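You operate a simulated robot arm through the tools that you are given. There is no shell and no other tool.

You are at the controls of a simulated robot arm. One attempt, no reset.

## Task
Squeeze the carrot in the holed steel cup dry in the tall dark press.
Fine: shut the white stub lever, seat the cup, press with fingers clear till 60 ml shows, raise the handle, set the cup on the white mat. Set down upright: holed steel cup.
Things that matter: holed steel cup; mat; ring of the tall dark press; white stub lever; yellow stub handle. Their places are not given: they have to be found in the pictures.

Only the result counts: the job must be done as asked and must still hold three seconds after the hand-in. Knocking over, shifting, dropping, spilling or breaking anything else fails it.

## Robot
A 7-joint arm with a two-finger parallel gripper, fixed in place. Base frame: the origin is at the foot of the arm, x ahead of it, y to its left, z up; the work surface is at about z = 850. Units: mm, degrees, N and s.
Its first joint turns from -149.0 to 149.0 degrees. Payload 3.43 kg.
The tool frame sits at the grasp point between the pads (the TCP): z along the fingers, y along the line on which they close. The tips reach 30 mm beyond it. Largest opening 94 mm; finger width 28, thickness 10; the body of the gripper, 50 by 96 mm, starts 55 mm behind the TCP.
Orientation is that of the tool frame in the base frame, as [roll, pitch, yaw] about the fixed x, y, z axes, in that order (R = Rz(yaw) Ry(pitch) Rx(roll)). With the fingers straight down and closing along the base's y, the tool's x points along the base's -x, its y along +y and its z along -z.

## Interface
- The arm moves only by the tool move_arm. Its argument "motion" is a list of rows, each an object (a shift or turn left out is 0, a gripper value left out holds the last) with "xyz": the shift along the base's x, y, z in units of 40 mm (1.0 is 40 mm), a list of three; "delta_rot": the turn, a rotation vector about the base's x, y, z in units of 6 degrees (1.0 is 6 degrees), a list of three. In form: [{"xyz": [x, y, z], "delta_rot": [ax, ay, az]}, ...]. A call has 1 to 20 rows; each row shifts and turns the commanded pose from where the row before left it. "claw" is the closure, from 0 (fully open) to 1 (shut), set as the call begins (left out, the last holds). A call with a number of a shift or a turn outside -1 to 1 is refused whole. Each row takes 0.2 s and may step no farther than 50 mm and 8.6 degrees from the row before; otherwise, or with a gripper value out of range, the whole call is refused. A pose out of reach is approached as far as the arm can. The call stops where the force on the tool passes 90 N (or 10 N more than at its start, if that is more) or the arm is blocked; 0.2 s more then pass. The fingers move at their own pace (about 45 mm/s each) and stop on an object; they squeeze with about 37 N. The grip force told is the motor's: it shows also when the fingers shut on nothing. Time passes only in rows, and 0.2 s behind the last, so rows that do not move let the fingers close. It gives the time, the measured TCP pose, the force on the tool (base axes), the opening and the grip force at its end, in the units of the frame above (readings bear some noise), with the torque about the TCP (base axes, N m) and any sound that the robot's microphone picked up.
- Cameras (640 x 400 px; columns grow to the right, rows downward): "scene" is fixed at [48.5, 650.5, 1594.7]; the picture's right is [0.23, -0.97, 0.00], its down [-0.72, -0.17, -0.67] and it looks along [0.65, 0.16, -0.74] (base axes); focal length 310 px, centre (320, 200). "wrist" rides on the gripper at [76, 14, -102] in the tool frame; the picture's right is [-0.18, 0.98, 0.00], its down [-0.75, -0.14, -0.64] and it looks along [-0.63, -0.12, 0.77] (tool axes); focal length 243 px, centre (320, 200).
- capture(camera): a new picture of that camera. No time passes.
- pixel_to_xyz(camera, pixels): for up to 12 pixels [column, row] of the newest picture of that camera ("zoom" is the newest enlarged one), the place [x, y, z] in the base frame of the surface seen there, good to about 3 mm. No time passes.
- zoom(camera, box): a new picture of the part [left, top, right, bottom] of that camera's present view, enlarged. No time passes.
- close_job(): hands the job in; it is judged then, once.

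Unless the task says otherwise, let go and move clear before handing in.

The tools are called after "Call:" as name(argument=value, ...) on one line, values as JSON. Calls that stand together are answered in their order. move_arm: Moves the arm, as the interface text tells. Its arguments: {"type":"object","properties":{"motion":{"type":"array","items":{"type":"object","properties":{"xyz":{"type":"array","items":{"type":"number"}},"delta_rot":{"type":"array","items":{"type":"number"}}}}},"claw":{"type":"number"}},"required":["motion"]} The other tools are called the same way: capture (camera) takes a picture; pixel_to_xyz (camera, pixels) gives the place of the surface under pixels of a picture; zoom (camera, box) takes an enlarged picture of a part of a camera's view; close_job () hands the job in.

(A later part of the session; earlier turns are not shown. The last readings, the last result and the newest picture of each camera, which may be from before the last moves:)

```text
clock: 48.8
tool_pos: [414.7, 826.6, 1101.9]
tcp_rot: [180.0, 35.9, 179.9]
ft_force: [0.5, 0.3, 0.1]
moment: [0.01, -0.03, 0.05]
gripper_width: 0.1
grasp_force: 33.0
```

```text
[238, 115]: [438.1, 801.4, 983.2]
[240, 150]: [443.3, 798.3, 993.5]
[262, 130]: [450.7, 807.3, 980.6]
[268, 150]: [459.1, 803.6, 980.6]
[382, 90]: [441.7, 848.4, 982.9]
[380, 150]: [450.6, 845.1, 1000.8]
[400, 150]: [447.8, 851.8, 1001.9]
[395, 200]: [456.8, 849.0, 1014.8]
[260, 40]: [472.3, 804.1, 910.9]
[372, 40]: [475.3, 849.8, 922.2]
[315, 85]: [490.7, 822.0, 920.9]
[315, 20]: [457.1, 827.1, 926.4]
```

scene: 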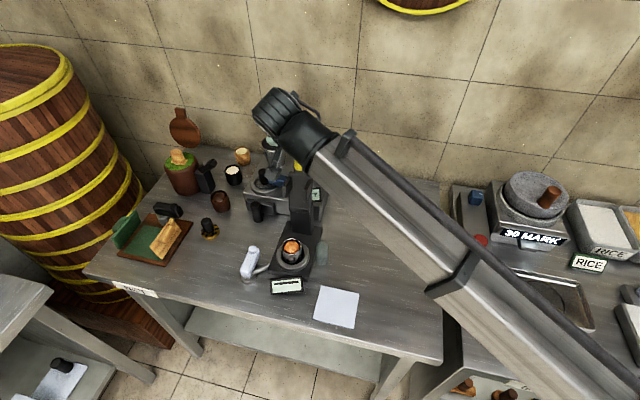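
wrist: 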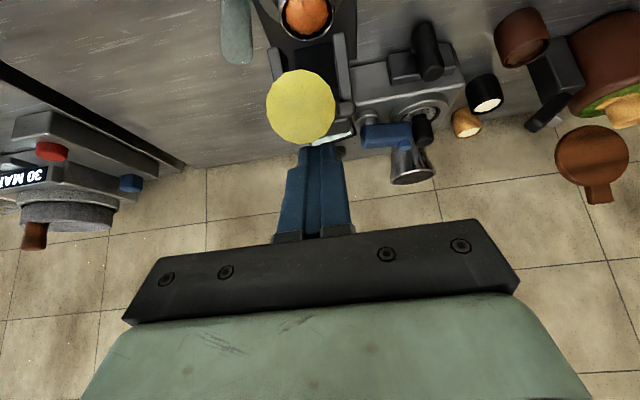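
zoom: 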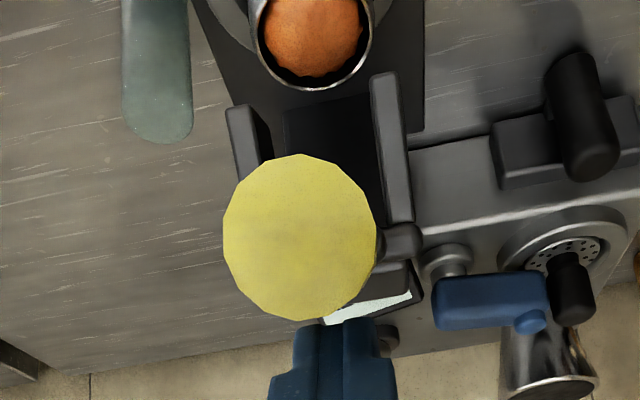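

The plates' gap is centred on the cup (806–845 versus the cup's centre at ~826). I'll continue pushing down gently toward ~168° and watch the force.

Call:
move_arm(motion=[{"xyz": [-0.235, 0, -0.38]}, {"xyz": [-0.2, 0, -0.41]}])

Call:
capture(camera="wrist")

```text
clock: 49.4
tool_pos: [398.3, 829.1, 1071.6]
tcp_rot: [179.9, 36.0, -180.0]
ft_force: [0.9, 0.8, -0.2]
moment: [-0.02, 0.04, -0.01]
gripper_width: 0.1
grasp_force: 33.2
```

```text
taken
```

wrist: 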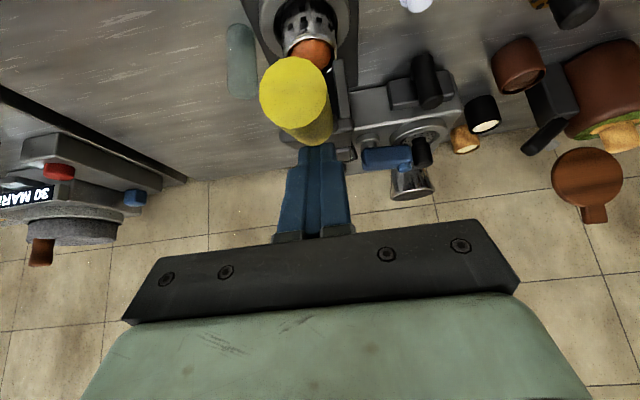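

Still free. I'll continue with smaller steps as the plates near the cup.

Call:
move_arm(motion=[{"xyz": [-0.08, -0.02, -0.21]}, {"xyz": [-0.07, 0, -0.21]}, {"xyz": [-0.06, 0, -0.22]}])

Call:
capture(camera="wrist")

Call:
zoom(camera="scene", box=[220, 180, 360, 310])

```text
clock: 50.2
tool_pos: [389.7, 826.4, 1046.2]
tcp_rot: [180.0, 36.0, -179.9]
ft_force: [1.1, -1.1, 1.3]
moment: [-0.06, 0.03, -0.01]
gripper_width: 0.0
grasp_force: 33.3
```

```text
taken
```

wrist: 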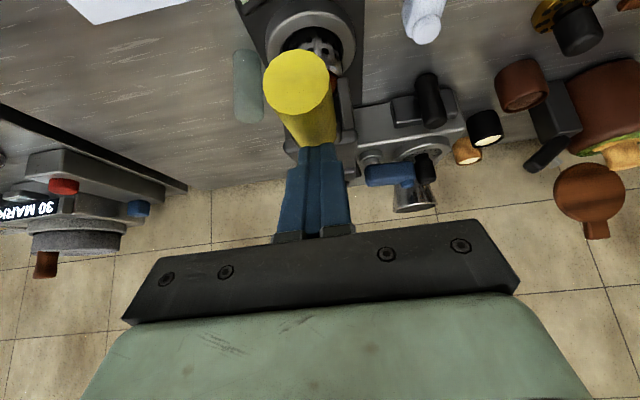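

```text
3.08 times, centred on (290, 245) of scene
```

zoom: 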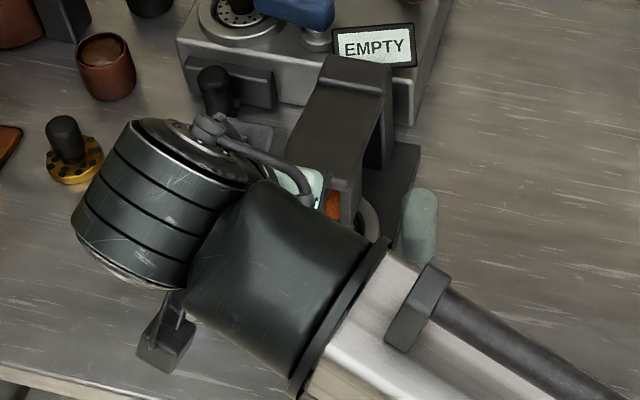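

Now about 170°, force ~1 N. Continuing in 8 mm rows.

Call:
move_arm(motion=[{"xyz": [-0.05, 0, -0.2]}, {"xyz": [-0.03, 0, -0.2]}])

```text
clock: 50.8
tool_pos: [385.3, 827.1, 1029.9]
tcp_rot: [179.9, 36.0, -179.9]
ft_force: [0.4, 0.0, -0.6]
moment: [0.0, -0.02, 0.02]
gripper_width: 0.2
grasp_force: 32.9
```

Call:
move_arm(motion=[{"xyz": [-0.02, 0, -0.15]}, {"xyz": [-0.01, 0, -0.15]}])

Call:
capture(camera="wrist")

Call:
zoom(camera="scene", box=[250, 190, 350, 290])

```text
clock: 51.4
tool_pos: [385.7, 827.0, 1024.7]
tcp_rot: [179.3, 36.6, 179.9]
ft_force: [-3.4, 8.1, 72.7]
moment: [0.09, -0.4, -0.55]
gripper_width: 0.0
grasp_force: 33.2
```

```text
taken
```

wrist: 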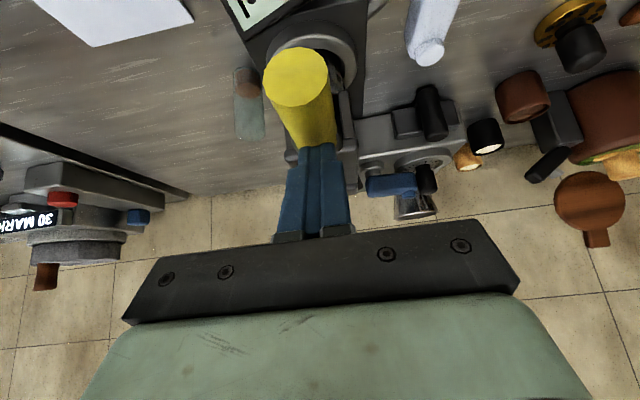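

```text
4.00 times, centred on (300, 240) of scene
```

zoom: 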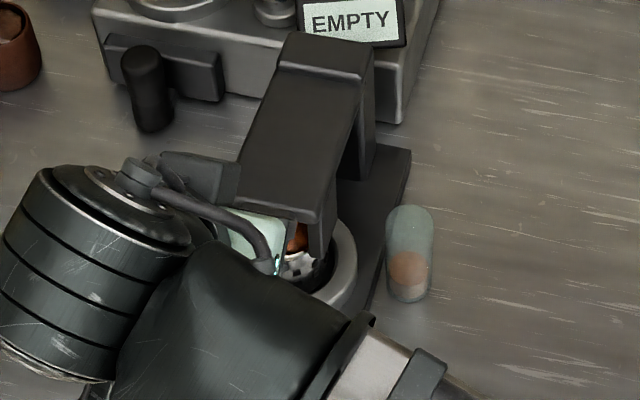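

The lever now meets strong resistance (72.7 N) and orange juice appears in the glass at scene-zoom (408,275): it's pressing. I'll zoom on the display edge in the wrist view and the glass.

Call:
zoom(camera="wrist", box=[190, 0, 350, 100])

Call:
zoom(camera="scene", box=[240, 230, 340, 300])

```text
4.00 times, centred on (270, 50) of wrist
```

zoom: 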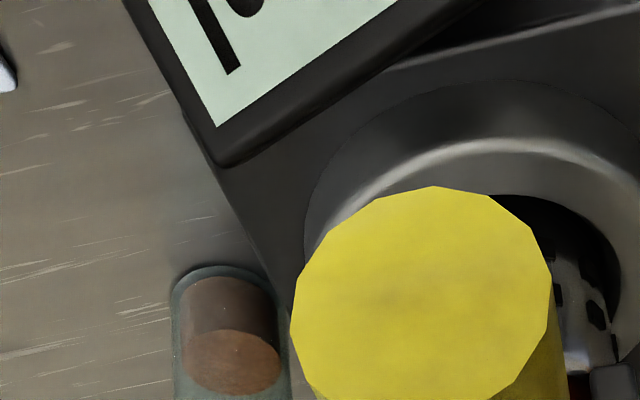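

```text
5.71 times, centred on (290, 265) of scene
```

zoom: 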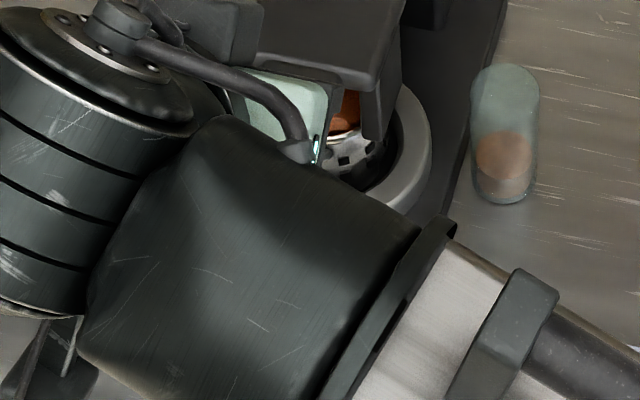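

Digits have appeared on the display (partly visible). I'll hold the press briefly and see how the reading and force change.

Call:
move_arm(motion=[{}, {}])

Call:
zoom(camera="wrist", box=[190, 0, 350, 100])

```text
clock: 52.0
tool_pos: [383.8, 826.4, 1024.5]
tcp_rot: [179.3, 36.8, 179.8]
ft_force: [-5.1, 18.6, 83.9]
moment: [0.43, -0.43, -0.82]
gripper_width: 0.2
grasp_force: 33.0
```

```text
4.00 times, centred on (270, 50) of wrist
```

zoom: 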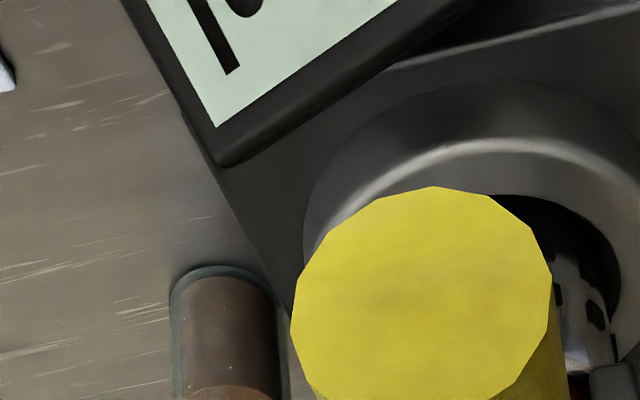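

The juice in the glass is rising (the level moved in the wrist zoom) while force is 84 N. I'll look at the glass from the scene camera; no time passes.

Call:
zoom(camera="scene", box=[290, 225, 350, 285])

Call:
zoom(camera="wrist", box=[220, 0, 300, 60])

Call:
zoom(camera="wrist", box=[220, 50, 300, 150])

```text
6.67 times, centred on (320, 255) of scene
```

zoom: 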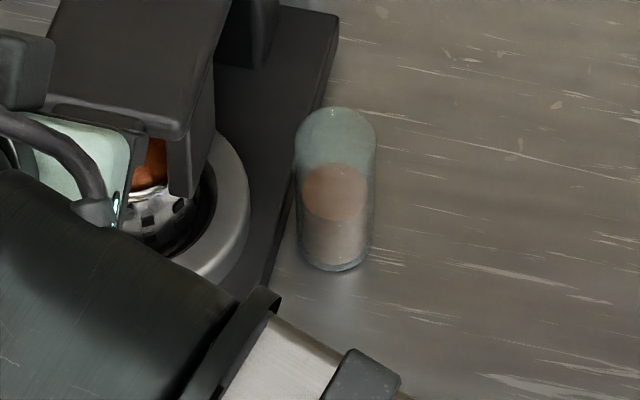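

```text
6.67 times, centred on (260, 30) of wrist
```

zoom: 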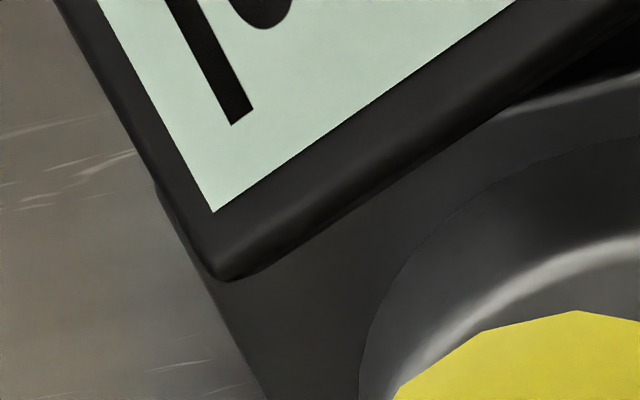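

```text
4.00 times, centred on (260, 100) of wrist
```

zoom: 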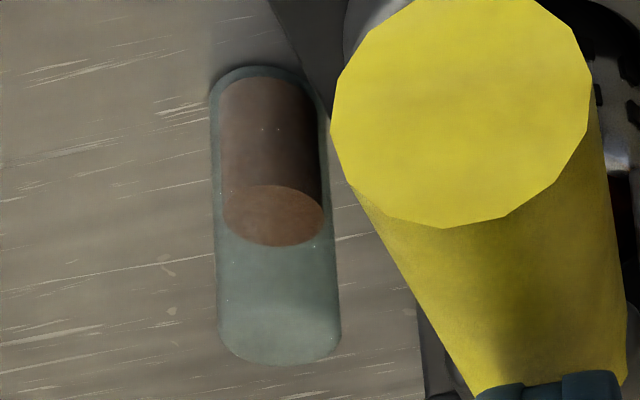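

The glass is about half full and rising while pressed. I'll lift off the stub a little and turn the hand to point straight down, which brings the display into the wrist view and gives a flat fingertip for pressing.

Call:
move_arm(motion=[{"xyz": [0, 0, 0.5]}, {"xyz": [0.03, 0, 0], "delta_rot": [0, 1, 0]}, {"xyz": [0.03, 0, 0], "delta_rot": [0, 1, 0]}, {"xyz": [0.03, 0, 0], "delta_rot": [0, 1, 0]}, {"xyz": [0.03, 0, 0], "delta_rot": [0, 1, 0]}, {"xyz": [0.03, 0, 0], "delta_rot": [0, 1, 0]}, {"xyz": [0.03, 0, 0], "delta_rot": [0, 1, 0]}])

Call:
capture(camera="wrist")

Call:
zoom(camera="scene", box=[230, 190, 350, 300])

```text
clock: 53.6
tool_pos: [391.4, 828.0, 1037.3]
tcp_rot: [179.9, -0.1, -179.8]
ft_force: [0.0, -1.3, -0.2]
moment: [0.0, -0.01, 0.02]
gripper_width: 0.0
grasp_force: 33.0
```

```text
taken
```

wrist: 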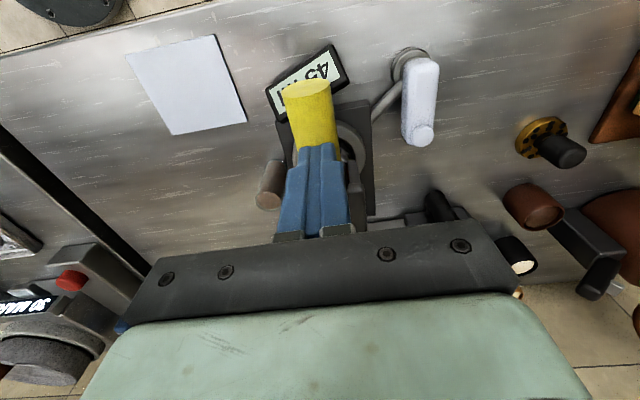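

```text
3.64 times, centred on (290, 245) of scene
```

zoom: 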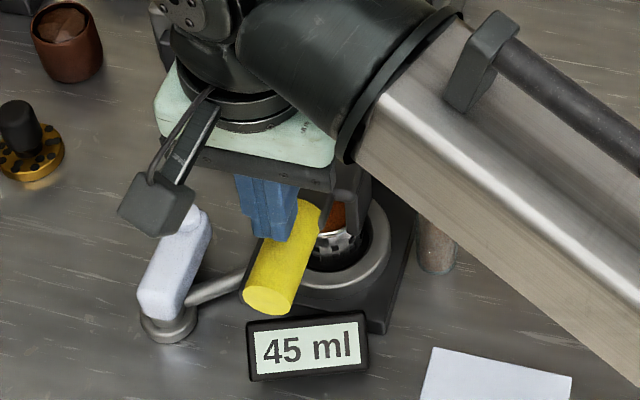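

The display now reads "45 ml" and the lever stays down. I'll wait one short row to see whether the count still rises without force.

Call:
move_arm(motion=[{}])

Call:
zoom(camera="scene", box=[230, 190, 350, 300])

```text
clock: 54.0
tool_pos: [390.8, 827.8, 1036.5]
tcp_rot: [179.9, -0.1, 180.0]
ft_force: [0.7, 0.0, -0.6]
moment: [0.04, 0.03, 0.0]
gripper_width: 0.0
grasp_force: 33.0
```

```text
3.64 times, centred on (290, 245) of scene
```

zoom: 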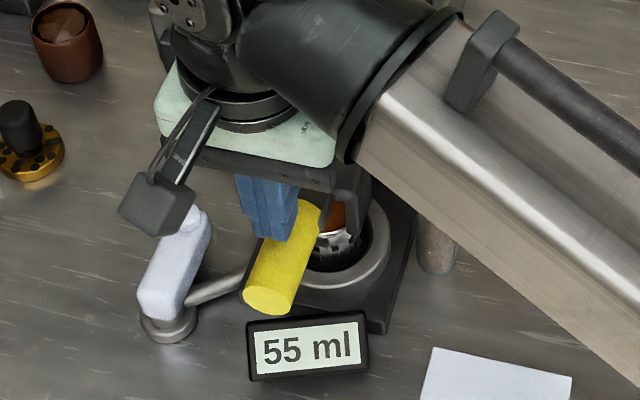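

The count rises on its own with the lever down (55 ml now). I'll start lifting the hand away and read the display again right after.

Call:
move_arm(motion=[{"xyz": [0, -0.5, 0.8], "delta_rot": [0, 0, 1]}])

Call:
zoom(camera="scene", box=[230, 190, 350, 300])

```text
clock: 54.4
tool_pos: [392.6, 807.8, 1070.1]
tcp_rot: [179.8, 0.0, -173.9]
ft_force: [0.6, 0.1, -0.1]
moment: [-0.01, 0.02, -0.01]
gripper_width: 0.1
grasp_force: 33.2
```

```text
3.64 times, centred on (290, 245) of scene
```

zoom: 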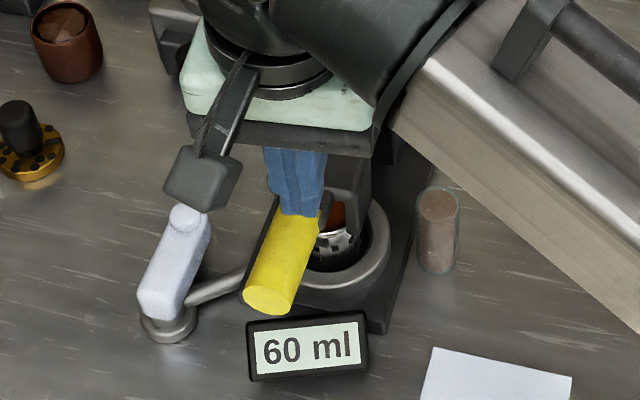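

The display reads "60 ml" (and the rate slowed, so it tops out there). Now I'll turn the hand to point sideways (+y) so the closed fingers can go under the stub and lift the handle back up.

Call:
move_arm(motion=[{"xyz": [-0.05, -0.4, 0], "delta_rot": [0.112, -0.705, 1]}, {"xyz": [-0.05, -0.4, 0], "delta_rot": [0.185, -0.69, 1]}, {"xyz": [-0.05, -0.4, 0], "delta_rot": [0.256, -0.667, 1]}, {"xyz": [-0.05, -0.3, 0], "delta_rot": [0.324, -0.636, 1]}, {"xyz": [0, 0, 0], "delta_rot": [0.389, -0.599, 1]}, {"xyz": [0, 0, 0], "delta_rot": [0.449, -0.555, 1]}, {"xyz": [0, 0, 0], "delta_rot": [0.505, -0.505, 1]}, {"xyz": [0, 0, 0], "delta_rot": [0.555, -0.449, 1]}, {"xyz": [0, 0, 0], "delta_rot": [0.599, -0.389, 1]}, {"xyz": [0, 0, 0], "delta_rot": [0.636, -0.324, 1]}, {"xyz": [0, 0, 0], "delta_rot": [0.667, -0.256, 1]}, {"xyz": [0, 0, 0], "delta_rot": [0.69, -0.185, 1]}, {"xyz": [0, 0, 0], "delta_rot": [0.705, -0.112, 1]}, {"xyz": [0, 0, 0], "delta_rot": [0.713, -0.037, 1]}])

Call:
capture(camera="wrist")

Call:
zoom(camera="scene", box=[210, 180, 370, 320])

```text
clock: 57.4
tool_pos: [383.0, 746.6, 1069.5]
tcp_rot: [-179.9, 60.1, -89.7]
ft_force: [0.0, -0.3, 0.0]
moment: [0.01, -0.03, 0.02]
gripper_width: 0.0
grasp_force: 33.0
```

```text
taken
```

wrist: 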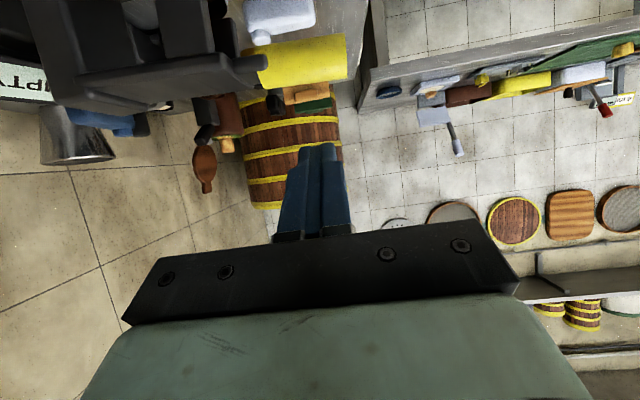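

```text
2.86 times, centred on (290, 250) of scene
```

zoom: 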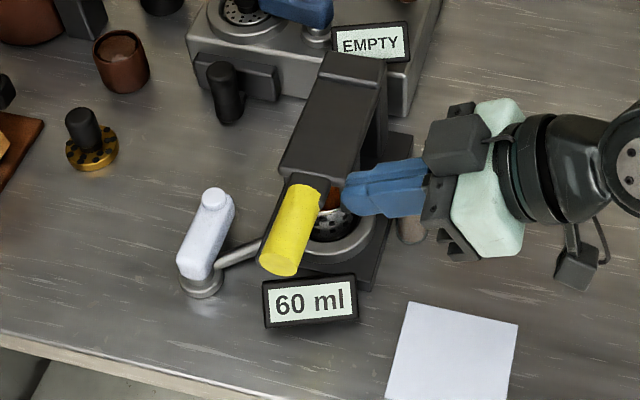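

Display stays at "60 ml" and the fingers now point sideways at the stub. I'll measure the stub's position from both views.

Call:
pixel_to_xyz(camera="wrist", pixels=[[275, 62], [300, 60], [330, 57], [300, 44], [300, 80], [335, 42], [335, 74], [345, 57]])

Call:
capture(camera="scene")

Call:
pixel_to_xyz(camera="scene", pixels=[[288, 273], [291, 262], [296, 250], [284, 270], [293, 275], [287, 280], [300, 245], [303, 225], [300, 210]])

```text
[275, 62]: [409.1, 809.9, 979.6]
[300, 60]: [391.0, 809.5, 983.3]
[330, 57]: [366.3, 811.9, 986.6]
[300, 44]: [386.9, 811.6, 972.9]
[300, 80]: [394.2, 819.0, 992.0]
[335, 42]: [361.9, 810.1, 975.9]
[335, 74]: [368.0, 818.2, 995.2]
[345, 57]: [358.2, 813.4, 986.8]
```

```text
taken
```

scene: 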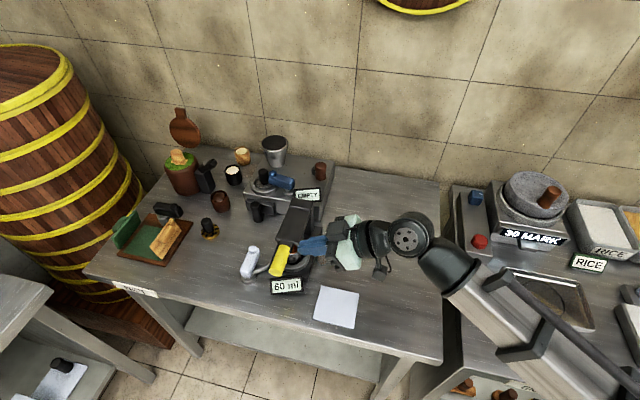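

```text
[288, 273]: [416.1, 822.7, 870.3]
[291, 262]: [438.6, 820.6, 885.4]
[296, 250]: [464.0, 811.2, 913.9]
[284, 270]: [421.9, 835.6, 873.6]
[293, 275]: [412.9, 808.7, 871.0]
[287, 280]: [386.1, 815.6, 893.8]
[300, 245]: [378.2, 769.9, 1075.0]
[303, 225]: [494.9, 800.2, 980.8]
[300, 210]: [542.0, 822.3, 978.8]
```

The stub's axis near x=385 is at about z 980 (bottom ≈963), lever resting ~9° above horizontal. I'll lower the hand beside it to z≈945.

Call:
move_arm(motion=[{"xyz": [0, 0, -0.78]}, {"xyz": [0, 0, -0.78]}, {"xyz": [0, 0, -0.78]}, {"xyz": [0, 0, -0.78]}, {}])

Call:
capture(camera="wrist")

Call:
zoom(camera="scene", box=[210, 180, 370, 320])

```text
clock: 58.6
tool_pos: [384.8, 746.3, 944.9]
tcp_rot: [-179.8, 59.9, -89.7]
ft_force: [0.1, -0.4, -0.9]
moment: [0.02, -0.01, 0.01]
gripper_width: 0.1
grasp_force: 32.7
```

```text
taken
```

wrist: 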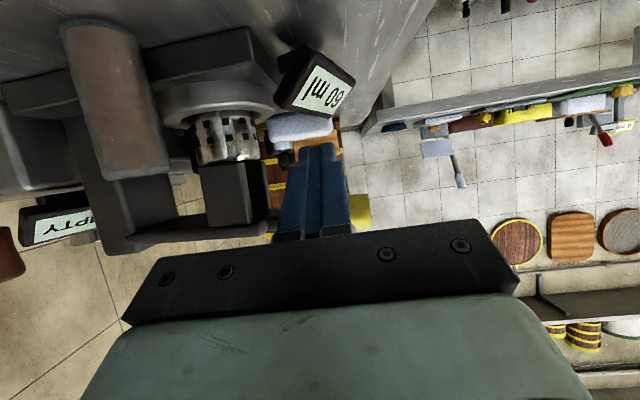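

```text
2.86 times, centred on (290, 250) of scene
```

zoom: 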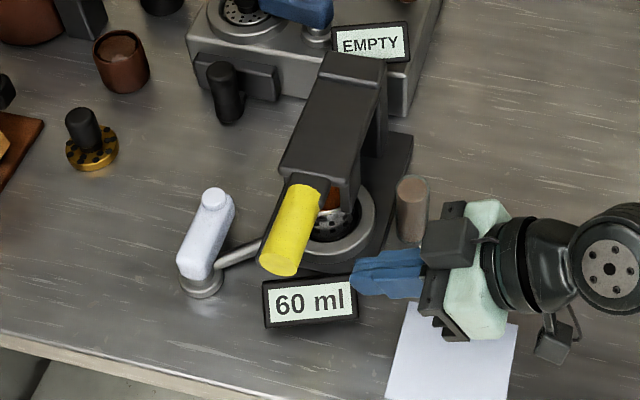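

The fingers are level with the space under the stub. I'll check clearance of the gripper's protruding part (scene ≈(334,265)) to the full glass before moving in.

Call:
capture(camera="scene")

Call:
pixel_to_xyz(camera="scene", pixels=[[334, 262], [328, 262], [334, 270], [340, 258], [338, 252], [280, 262], [283, 255], [277, 270], [286, 247], [322, 255], [322, 243], [320, 263]])

```text
taken
```

scene: 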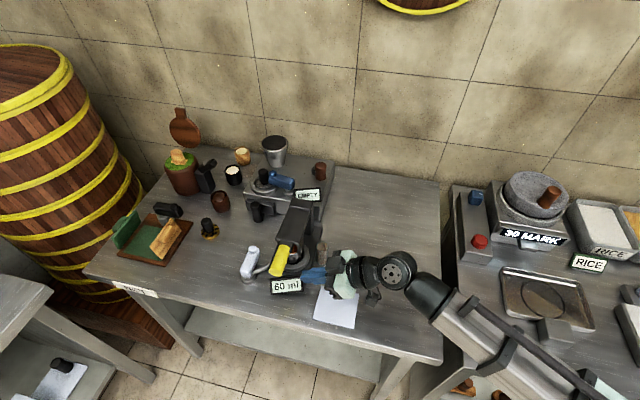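

```text
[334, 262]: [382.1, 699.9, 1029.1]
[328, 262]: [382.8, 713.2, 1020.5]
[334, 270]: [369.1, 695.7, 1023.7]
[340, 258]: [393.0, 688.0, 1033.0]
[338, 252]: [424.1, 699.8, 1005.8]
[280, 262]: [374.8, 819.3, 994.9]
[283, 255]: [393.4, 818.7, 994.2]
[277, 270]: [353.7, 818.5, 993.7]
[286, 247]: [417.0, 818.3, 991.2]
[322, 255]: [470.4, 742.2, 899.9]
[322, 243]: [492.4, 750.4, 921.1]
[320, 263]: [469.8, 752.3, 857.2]
```

Everything clears (protrusion at x≈382–424, glass at x≥468). I'll slide the fingers +y under the stub.

Call:
move_arm(motion=[{"xyz": [0, 0.46, 0]}, {"xyz": [0, 0.46, 0]}, {"xyz": [0, 0.46, 0]}, {}])

Call:
zoom(camera="scene", box=[230, 210, 350, 310])

Call:
capture(camera="wrist")

```text
clock: 59.6
tool_pos: [384.9, 803.3, 945.9]
tcp_rot: [179.9, 59.9, -89.8]
ft_force: [-0.3, -0.6, -0.5]
moment: [-0.02, 0.0, 0.0]
gripper_width: 0.1
grasp_force: 33.3
```

```text
4.00 times, centred on (290, 260) of scene
```

zoom: 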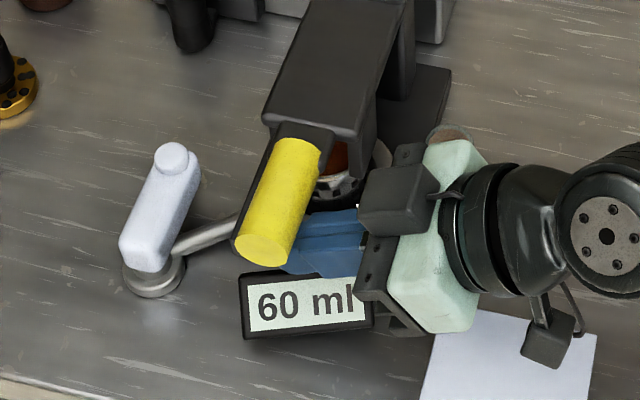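

```text
taken
```

wrist: 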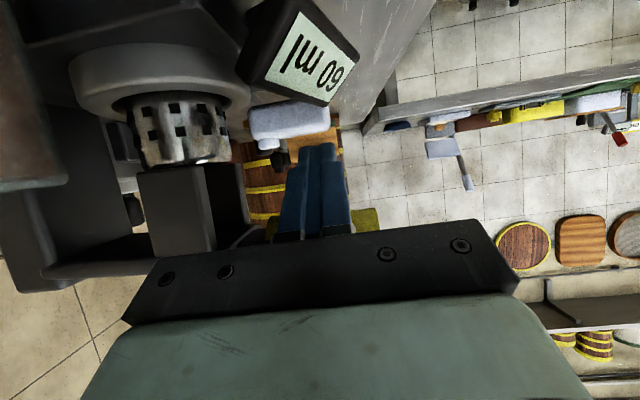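

The closed fingers are under the stub with ~9 mm of gap. I'll shift 10 mm further +y and raise gently, watching the force.

Call:
move_arm(motion=[{"xyz": [0, 0.24, 0]}, {"xyz": [0, 0, 0.2]}, {"xyz": [0, 0, 0.2]}, {"xyz": [0, 0, 0.2]}])

Call:
zoom(camera="scene", box=[230, 200, 350, 310])

```text
clock: 60.6
tool_pos: [383.8, 811.7, 970.1]
tcp_rot: [-180.0, 59.9, -90.0]
ft_force: [-1.4, -0.8, -2.0]
moment: [0.01, 0.02, 0.02]
gripper_width: 0.0
grasp_force: 33.1
```

```text
3.64 times, centred on (290, 255) of scene
```

zoom: 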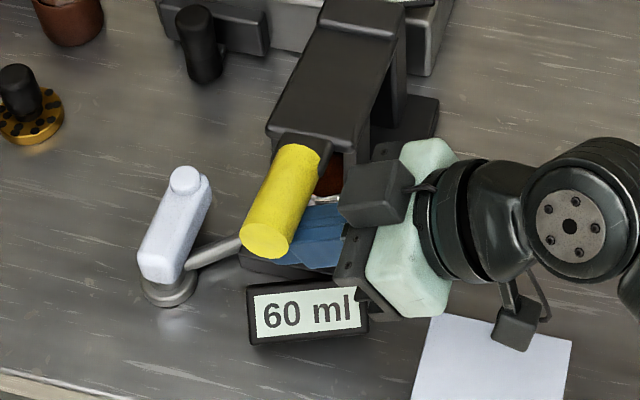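

The lever lifts with only ~2 N. I'll continue raising along its arc.

Call:
move_arm(motion=[{"xyz": [0, 0, 0.37]}, {"xyz": [0.035, 0, 0.46]}, {"xyz": [0.09, 0, 0.455]}, {"xyz": [0.14, 0, 0.45]}])

Call:
zoom(camera="scene", box=[230, 180, 350, 310])

Call:
capture(camera="wrist")

```text
clock: 61.6
tool_pos: [393.5, 811.1, 1036.6]
tcp_rot: [-180.0, 59.9, -89.8]
ft_force: [-0.3, 0.4, -1.4]
moment: [-0.02, 0.01, 0.03]
gripper_width: 0.2
grasp_force: 33.4
```

```text
3.08 times, centred on (290, 245) of scene
```

zoom: 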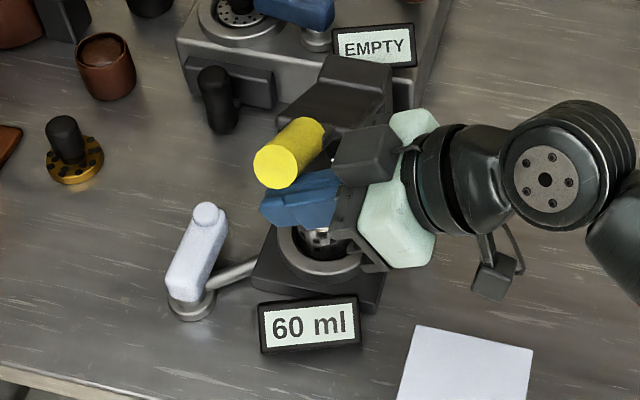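

```text
taken
```

wrist: 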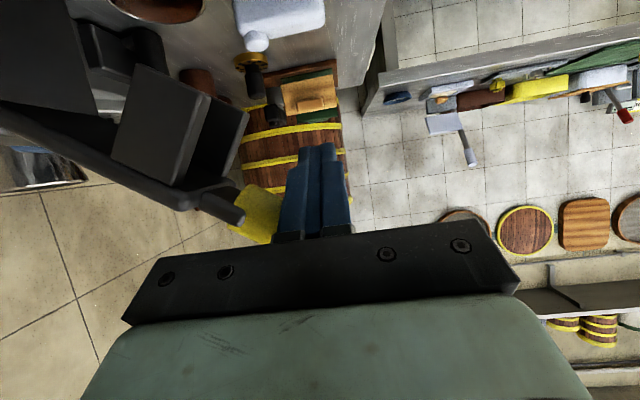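

The lever is about a third of the way up and following. Continuing the arc.

Call:
move_arm(motion=[{"xyz": [0.205, 0, 0.5]}, {"xyz": [0.24, 0, 0.42]}, {"xyz": [0.28, 0, 0.39]}, {"xyz": [0.33, 0, 0.37]}])

Call:
zoom(camera="scene", box=[230, 150, 370, 300])

Call:
capture(camera="wrist")

```text
clock: 62.6
tool_pos: [436.9, 812.3, 1105.0]
tcp_rot: [179.9, 60.0, -89.7]
ft_force: [-1.8, 0.0, -0.7]
moment: [0.01, -0.02, 0.02]
gripper_width: 0.0
grasp_force: 33.7
```

```text
2.67 times, centred on (300, 225) of scene
```

zoom: 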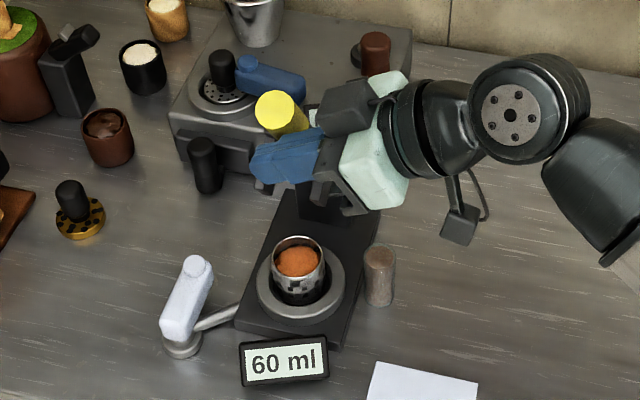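

```text
taken
```

wrist: 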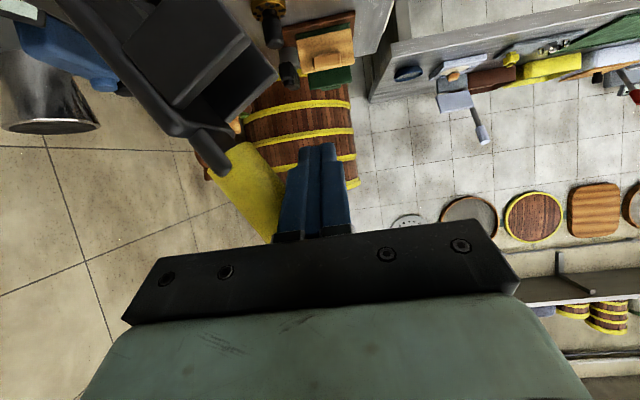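

Lever at ~124°, cup visible and upright with carrot. Continuing up and back.

Call:
move_arm(motion=[{"xyz": [0.34, 0, 0.32]}, {"xyz": [0.4, 0, 0.285]}, {"xyz": [0.44, 0, 0.24]}, {"xyz": [0.47, 0, 0.195]}])

Call:
zoom(camera="scene", box=[230, 120, 370, 300])

Call:
capture(camera="wrist")

```text
clock: 63.6
tool_pos: [502.2, 812.0, 1146.4]
tcp_rot: [-179.9, 60.0, -89.8]
ft_force: [-1.6, 0.0, 0.6]
moment: [0.04, -0.03, 0.0]
gripper_width: 0.1
grasp_force: 32.5
```

```text
2.22 times, centred on (300, 210) of scene
```

zoom: 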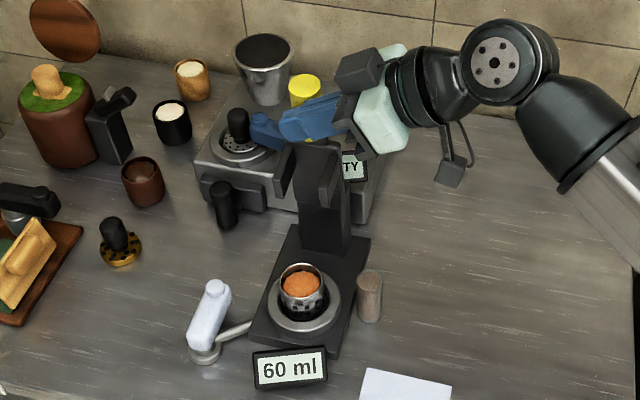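

```text
taken
```

wrist: 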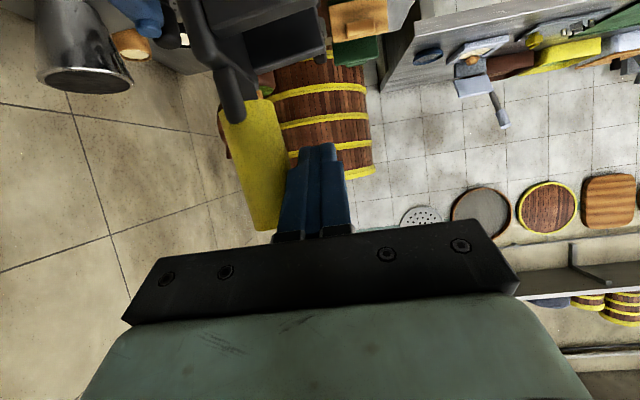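

Handle nearly upright. I'll push it on back toward its rest, slower at the end.

Call:
move_arm(motion=[{"xyz": [0.485, 0, 0.135]}, {"xyz": [0.465, 0, 0.08]}, {"xyz": [0.35, 0, 0.03]}])

Call:
capture(camera="wrist")

```text
clock: 64.4
tool_pos: [554.1, 811.9, 1154.1]
tcp_rot: [179.9, 60.0, -89.9]
ft_force: [0.2, 0.1, -0.9]
moment: [-0.01, -0.01, 0.03]
gripper_width: 0.0
grasp_force: 32.9
```

```text
taken
```

wrist: 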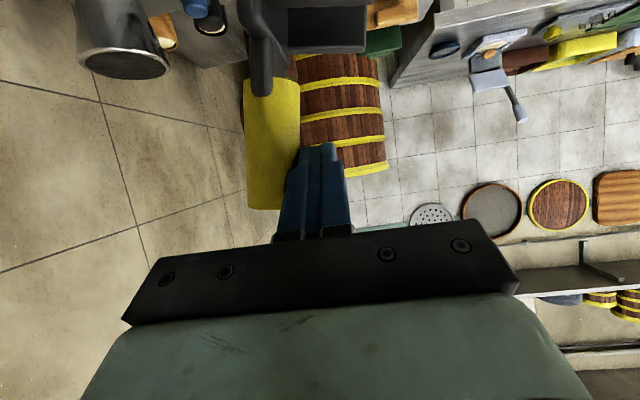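

No stop yet. I'll push in 4 mm steps until it meets its rear stop.

Call:
move_arm(motion=[{"xyz": [0.1, 0, 0]}, {"xyz": [0.1, 0, 0]}, {"xyz": [0.1, 0, 0]}])

```text
clock: 65.2
tool_pos: [566.8, 811.0, 1155.6]
tcp_rot: [-179.9, 59.9, -89.8]
ft_force: [-1.5, 0.0, -1.1]
moment: [0.0, 0.0, 0.03]
gripper_width: 0.1
grasp_force: 33.0
```

Call:
move_arm(motion=[{"xyz": [0.08, 0, 0]}, {"xyz": [0.08, 0, 0]}])

Call:
zoom(camera="scene", box=[240, 110, 360, 230])

```text
clock: 65.8
tool_pos: [569.1, 811.0, 1155.2]
tcp_rot: [179.8, 59.8, -89.9]
ft_force: [-16.0, -2.6, -6.0]
moment: [-0.16, 0.4, 0.24]
gripper_width: 0.0
grasp_force: 32.5
```

```text
3.33 times, centred on (300, 170) of scene
```

zoom: 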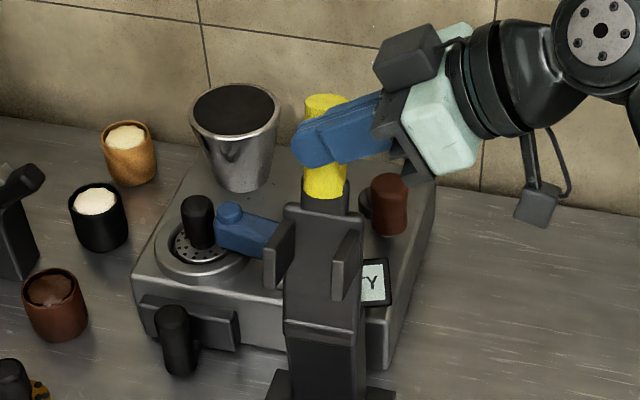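

The handle is back at its rear stop (−16 N). I'll back the fingers off it in −x, then away to −y.

Call:
move_arm(motion=[{"xyz": [-0.5, 0, 0]}, {"xyz": [-0.2, -0.7, 0]}, {"xyz": [0, -0.8, 0]}, {"xyz": [0, -0.8, 0]}])

Call:
move_arm(motion=[{"xyz": [-0.414, 0, -0.15], "delta_rot": [-0.443, 0.0225, -0.963]}, {"xyz": [-0.414, 0, -0.15], "delta_rot": [-0.439, 0.067, -0.963]}, {"xyz": [-0.414, 0, -0.15], "delta_rot": [-0.43, 0.11, -0.963]}, {"xyz": [-0.414, 0, -0.15], "delta_rot": [-0.417, 0.153, -0.963]}, {"xyz": [-0.414, 0, -0.15], "delta_rot": [-0.399, 0.195, -0.963]}, {"xyz": [-0.414, 0, -0.15], "delta_rot": [-0.377, 0.234, -0.963]}, {"xyz": [-0.414, 0, -0.15], "delta_rot": [-0.352, 0.271, -0.963]}, {"xyz": [-0.414, 0, -0.15], "delta_rot": [-0.323, 0.305, -0.963]}, {"xyz": [-0.414, 0, -0.15], "delta_rot": [-0.291, 0.336, -0.963]}], claw=0.3)

Call:
capture(camera="wrist")

Call:
capture(camera="scene")

```text
clock: 66.8
tool_pos: [545.6, 720.6, 1155.6]
tcp_rot: [-180.0, 60.0, -89.7]
ft_force: [0.1, 0.8, 0.0]
moment: [-0.02, 0.03, 0.0]
gripper_width: 0.0
grasp_force: 33.6
```

```text
clock: 68.8
tool_pos: [396.6, 719.7, 1103.3]
tcp_rot: [-180.0, 35.9, -142.0]
ft_force: [-0.1, 1.3, -0.1]
moment: [0.0, 0.01, -0.01]
gripper_width: 65.9
grasp_force: 0.0
```

```text
taken
```

wrist: 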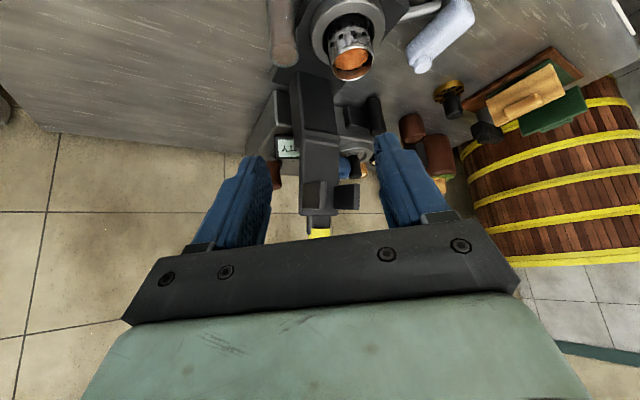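

```text
taken
```

scene: 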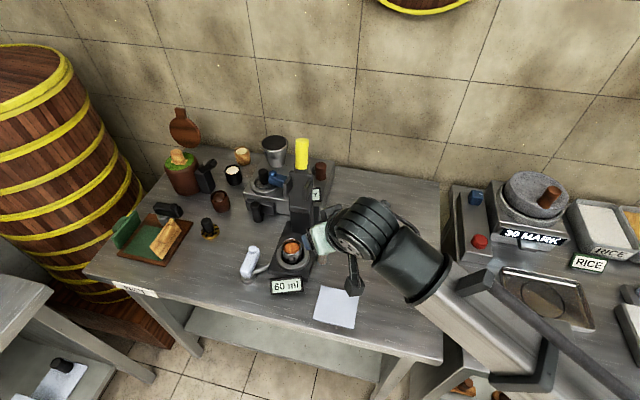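

The handle is upright again, the display reads 60 ml, and the hand is back in its cup-grasp posture. I'll measure the cup's present position in the ring.

Call:
zoom(camera="scene", box=[264, 226, 328, 276])

Call:
pixel_to_xyz(camera="wrist", pixels=[[350, 30], [350, 40], [350, 48], [332, 40], [368, 38], [335, 60], [372, 62], [352, 78], [352, 60]])

```text
8.00 times, centred on (296, 251) of scene
```

zoom: 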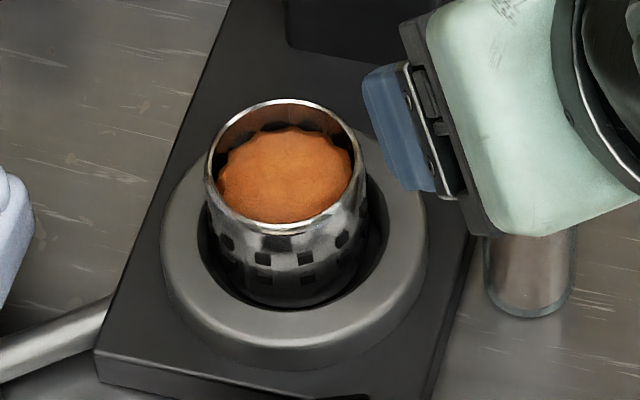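

```text
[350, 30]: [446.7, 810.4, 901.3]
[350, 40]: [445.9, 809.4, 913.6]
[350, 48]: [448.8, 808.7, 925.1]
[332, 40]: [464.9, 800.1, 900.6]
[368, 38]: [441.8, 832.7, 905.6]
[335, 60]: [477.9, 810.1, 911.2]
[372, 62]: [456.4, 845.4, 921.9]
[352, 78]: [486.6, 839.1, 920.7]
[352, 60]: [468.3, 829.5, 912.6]
```

The cup fits a centre of (466,825), where I left it. I'll approach above it along the same route as before, fingers ~70 mm open.

Call:
move_arm(motion=[{"xyz": [0.2, 0.2, -0.7]}, {"xyz": [0.2, 0.3, -0.7]}, {"xyz": [0.3, 0.6, -0.6]}, {"xyz": [0.4, 0.7, -0.4]}, {"xyz": [0.48, 0.72, -0.2]}, {}], claw=0.255)

Call:
capture(camera="wrist")

```text
clock: 70.2
tool_pos: [460.9, 821.6, 998.9]
tcp_rot: [179.9, 35.9, -141.8]
ft_force: [-0.5, 0.1, 0.0]
moment: [-0.01, 0.01, 0.0]
gripper_width: 69.9
grasp_force: 0.1
```

```text
taken
```

wrist: 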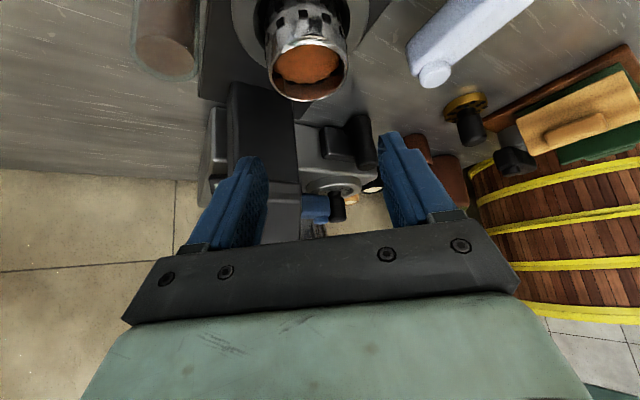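

Aligned above the cup at (308,65). I'll lower to z≈925 around it.

Call:
move_arm(motion=[{"xyz": [-0.02, -0.02, -0.5]}, {"xyz": [0, 0, -0.5]}, {"xyz": [0, 0, -0.45]}, {"xyz": [0, 0, -0.38]}, {}])

Call:
capture(camera="wrist")

```text
clock: 71.4
tool_pos: [458.0, 819.8, 927.3]
tcp_rot: [179.9, 36.0, -141.8]
ft_force: [-0.2, 0.0, 0.2]
moment: [-0.03, 0.01, -0.02]
gripper_width: 70.1
grasp_force: 0.1
```

```text
taken
```

wrist: 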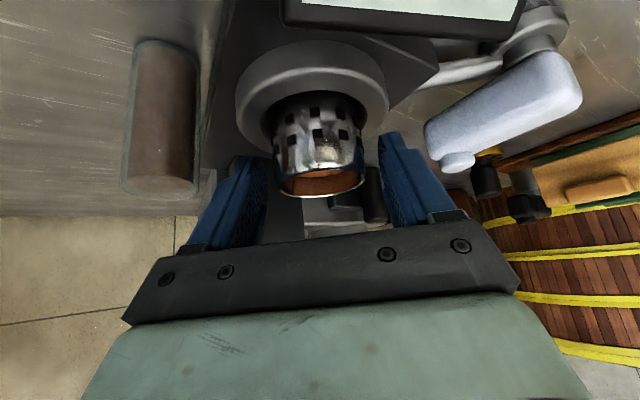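

The cup is centred between the fingers. I'll close on it.

Call:
move_arm(motion=[{}, {}, {}, {}, {}], claw=1)

Call:
capture(camera="wrist")

```text
clock: 72.6
tool_pos: [459.4, 819.9, 927.3]
tcp_rot: [179.9, 36.0, -142.0]
ft_force: [0.3, 0.3, 0.5]
moment: [-0.01, 0.02, -0.02]
gripper_width: 50.6
grasp_force: 37.3
```

```text
taken
```

wrist: 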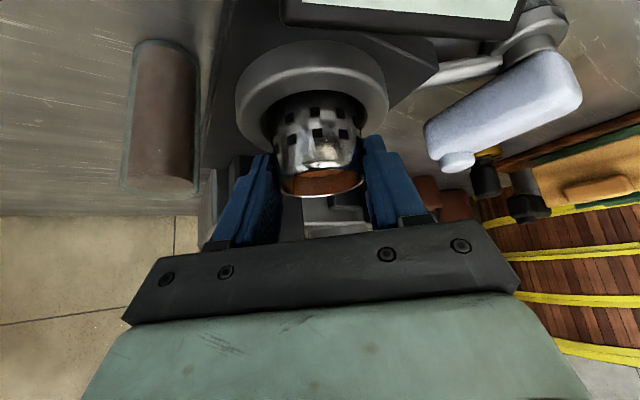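

Gripped (50.6 mm, 37 N). I'll lift the cup straight up out of the ring.

Call:
move_arm(motion=[{"xyz": [0, 0, 0.2]}, {"xyz": [0, 0, 0.4]}, {"xyz": [0, 0, 0.7]}, {"xyz": [0, 0, 0.7]}, {}])

Call:
capture(camera="wrist")

Call:
capture(camera="scene")

Call:
pixel_to_xyz(camera="scene", pixels=[[323, 289], [356, 296], [352, 326], [316, 318], [336, 307], [330, 295], [345, 315], [312, 325], [360, 300]])

```text
clock: 73.8
tool_pos: [456.8, 819.1, 1001.9]
tcp_rot: [179.9, 35.8, -141.9]
ft_force: [0.3, 0.2, -1.9]
moment: [0.01, 0.04, 0.0]
gripper_width: 50.5
grasp_force: 37.5
```

```text
taken
```

wrist: 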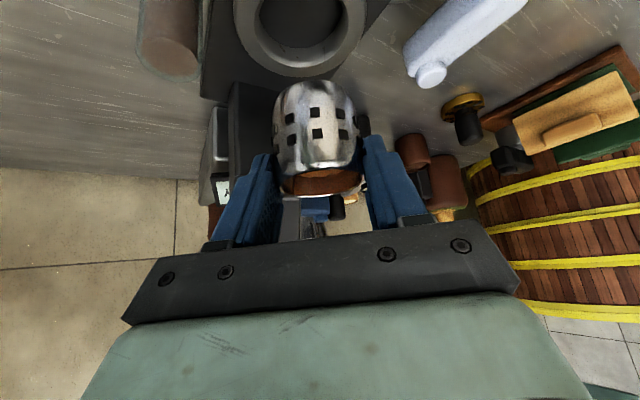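

```text
taken
```

scene: 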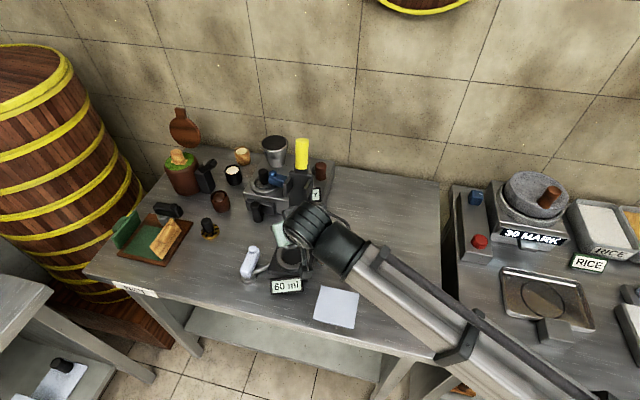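

```text
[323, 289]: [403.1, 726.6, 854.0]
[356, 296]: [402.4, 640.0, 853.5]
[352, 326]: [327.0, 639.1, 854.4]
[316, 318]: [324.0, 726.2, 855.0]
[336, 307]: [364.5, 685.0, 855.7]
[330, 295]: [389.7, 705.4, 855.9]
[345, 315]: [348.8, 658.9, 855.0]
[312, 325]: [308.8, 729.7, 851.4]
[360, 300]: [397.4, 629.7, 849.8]
```

The mat spans about x 324–403, y 638–728 with its top at z≈854.5, centre (364,683). I'll carry the cup over it at the present height.

Call:
move_arm(motion=[{"xyz": [-0.3, -0.4, 0.1]}, {"xyz": [-0.5, -0.7, 0]}, {"xyz": [-0.5, -0.7, 0]}, {"xyz": [-0.5, -0.7, 0]}, {"xyz": [-0.4, -0.6, 0]}, {"xyz": [-0.27, -0.42, 0]}, {}])

Call:
capture(camera="wrist")

Call:
capture(camera="scene")

```text
clock: 75.4
tool_pos: [358.2, 679.7, 1010.4]
tcp_rot: [179.9, 36.0, -142.0]
ft_force: [0.2, 0.3, -0.2]
moment: [-0.02, 0.03, 0.04]
gripper_width: 50.6
grasp_force: 37.0
```

```text
taken
```

wrist: 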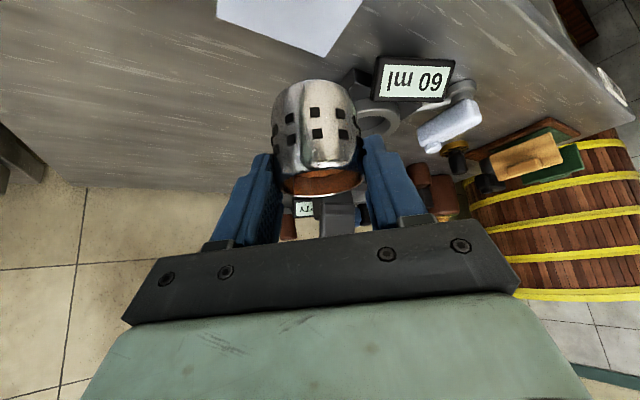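

```text
taken
```

scene: 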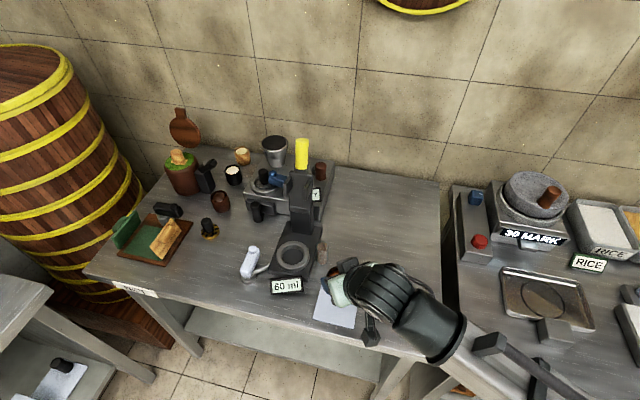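

All is intact and the hand is over the mat at (358,680). I'll lower to about 10 mm above contact.

Call:
move_arm(motion=[{"xyz": [0, -0.03, -0.6]}, {"xyz": [0, 0, -0.6]}, {"xyz": [0, 0, -0.6]}, {"xyz": [0, 0, -0.4]}, {}])

Call:
capture(camera="wrist")

Call:
zoom(camera="scene", box=[290, 250, 400, 340])

```text
clock: 76.6
tool_pos: [359.4, 676.6, 921.2]
tcp_rot: [180.0, 36.0, -141.8]
ft_force: [-0.1, -0.3, -1.7]
moment: [-0.01, 0.02, 0.02]
gripper_width: 50.8
grasp_force: 36.8
```

```text
taken
```

wrist: 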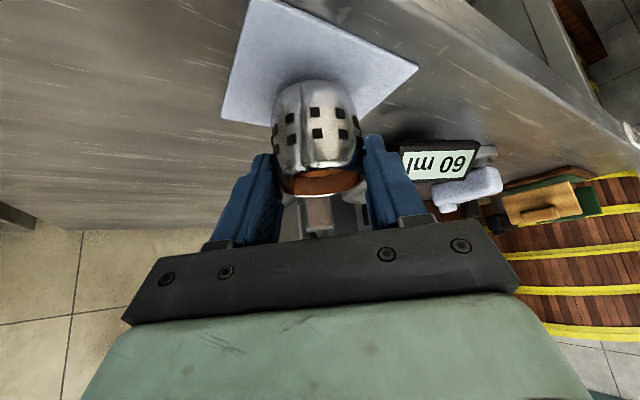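

```text
4.44 times, centred on (345, 295) of scene
```

zoom: 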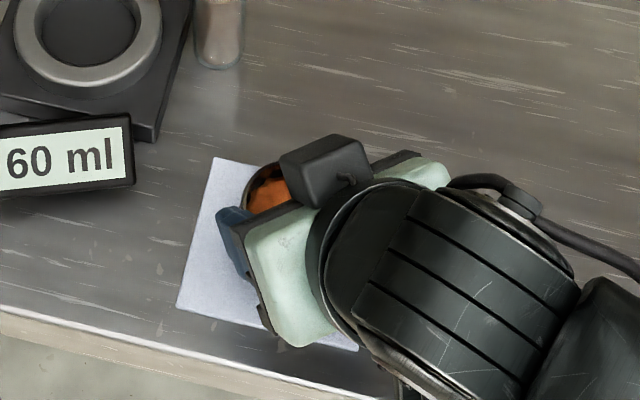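

The cup is over the middle of the mat. I'll lower in small steps until contact.

Call:
move_arm(motion=[{"xyz": [0, 0, -0.07]}, {"xyz": [0, 0, -0.07]}, {"xyz": [0, 0, -0.05]}])

```text
clock: 77.4
tool_pos: [358.0, 676.8, 912.2]
tcp_rot: [180.0, 36.0, -141.8]
ft_force: [0.3, -0.9, -0.4]
moment: [-0.01, 0.02, 0.01]
gripper_width: 50.7
grasp_force: 37.2
```

Call:
move_arm(motion=[{"xyz": [0, 0, -0.03]}, {"xyz": [0, 0, -0.03]}])

```text
clock: 78.0
tool_pos: [358.9, 677.1, 910.1]
tcp_rot: [179.8, 35.9, -141.9]
ft_force: [-1.7, -1.0, 5.1]
moment: [-0.16, -0.04, 0.01]
gripper_width: 50.7
grasp_force: 36.6
```

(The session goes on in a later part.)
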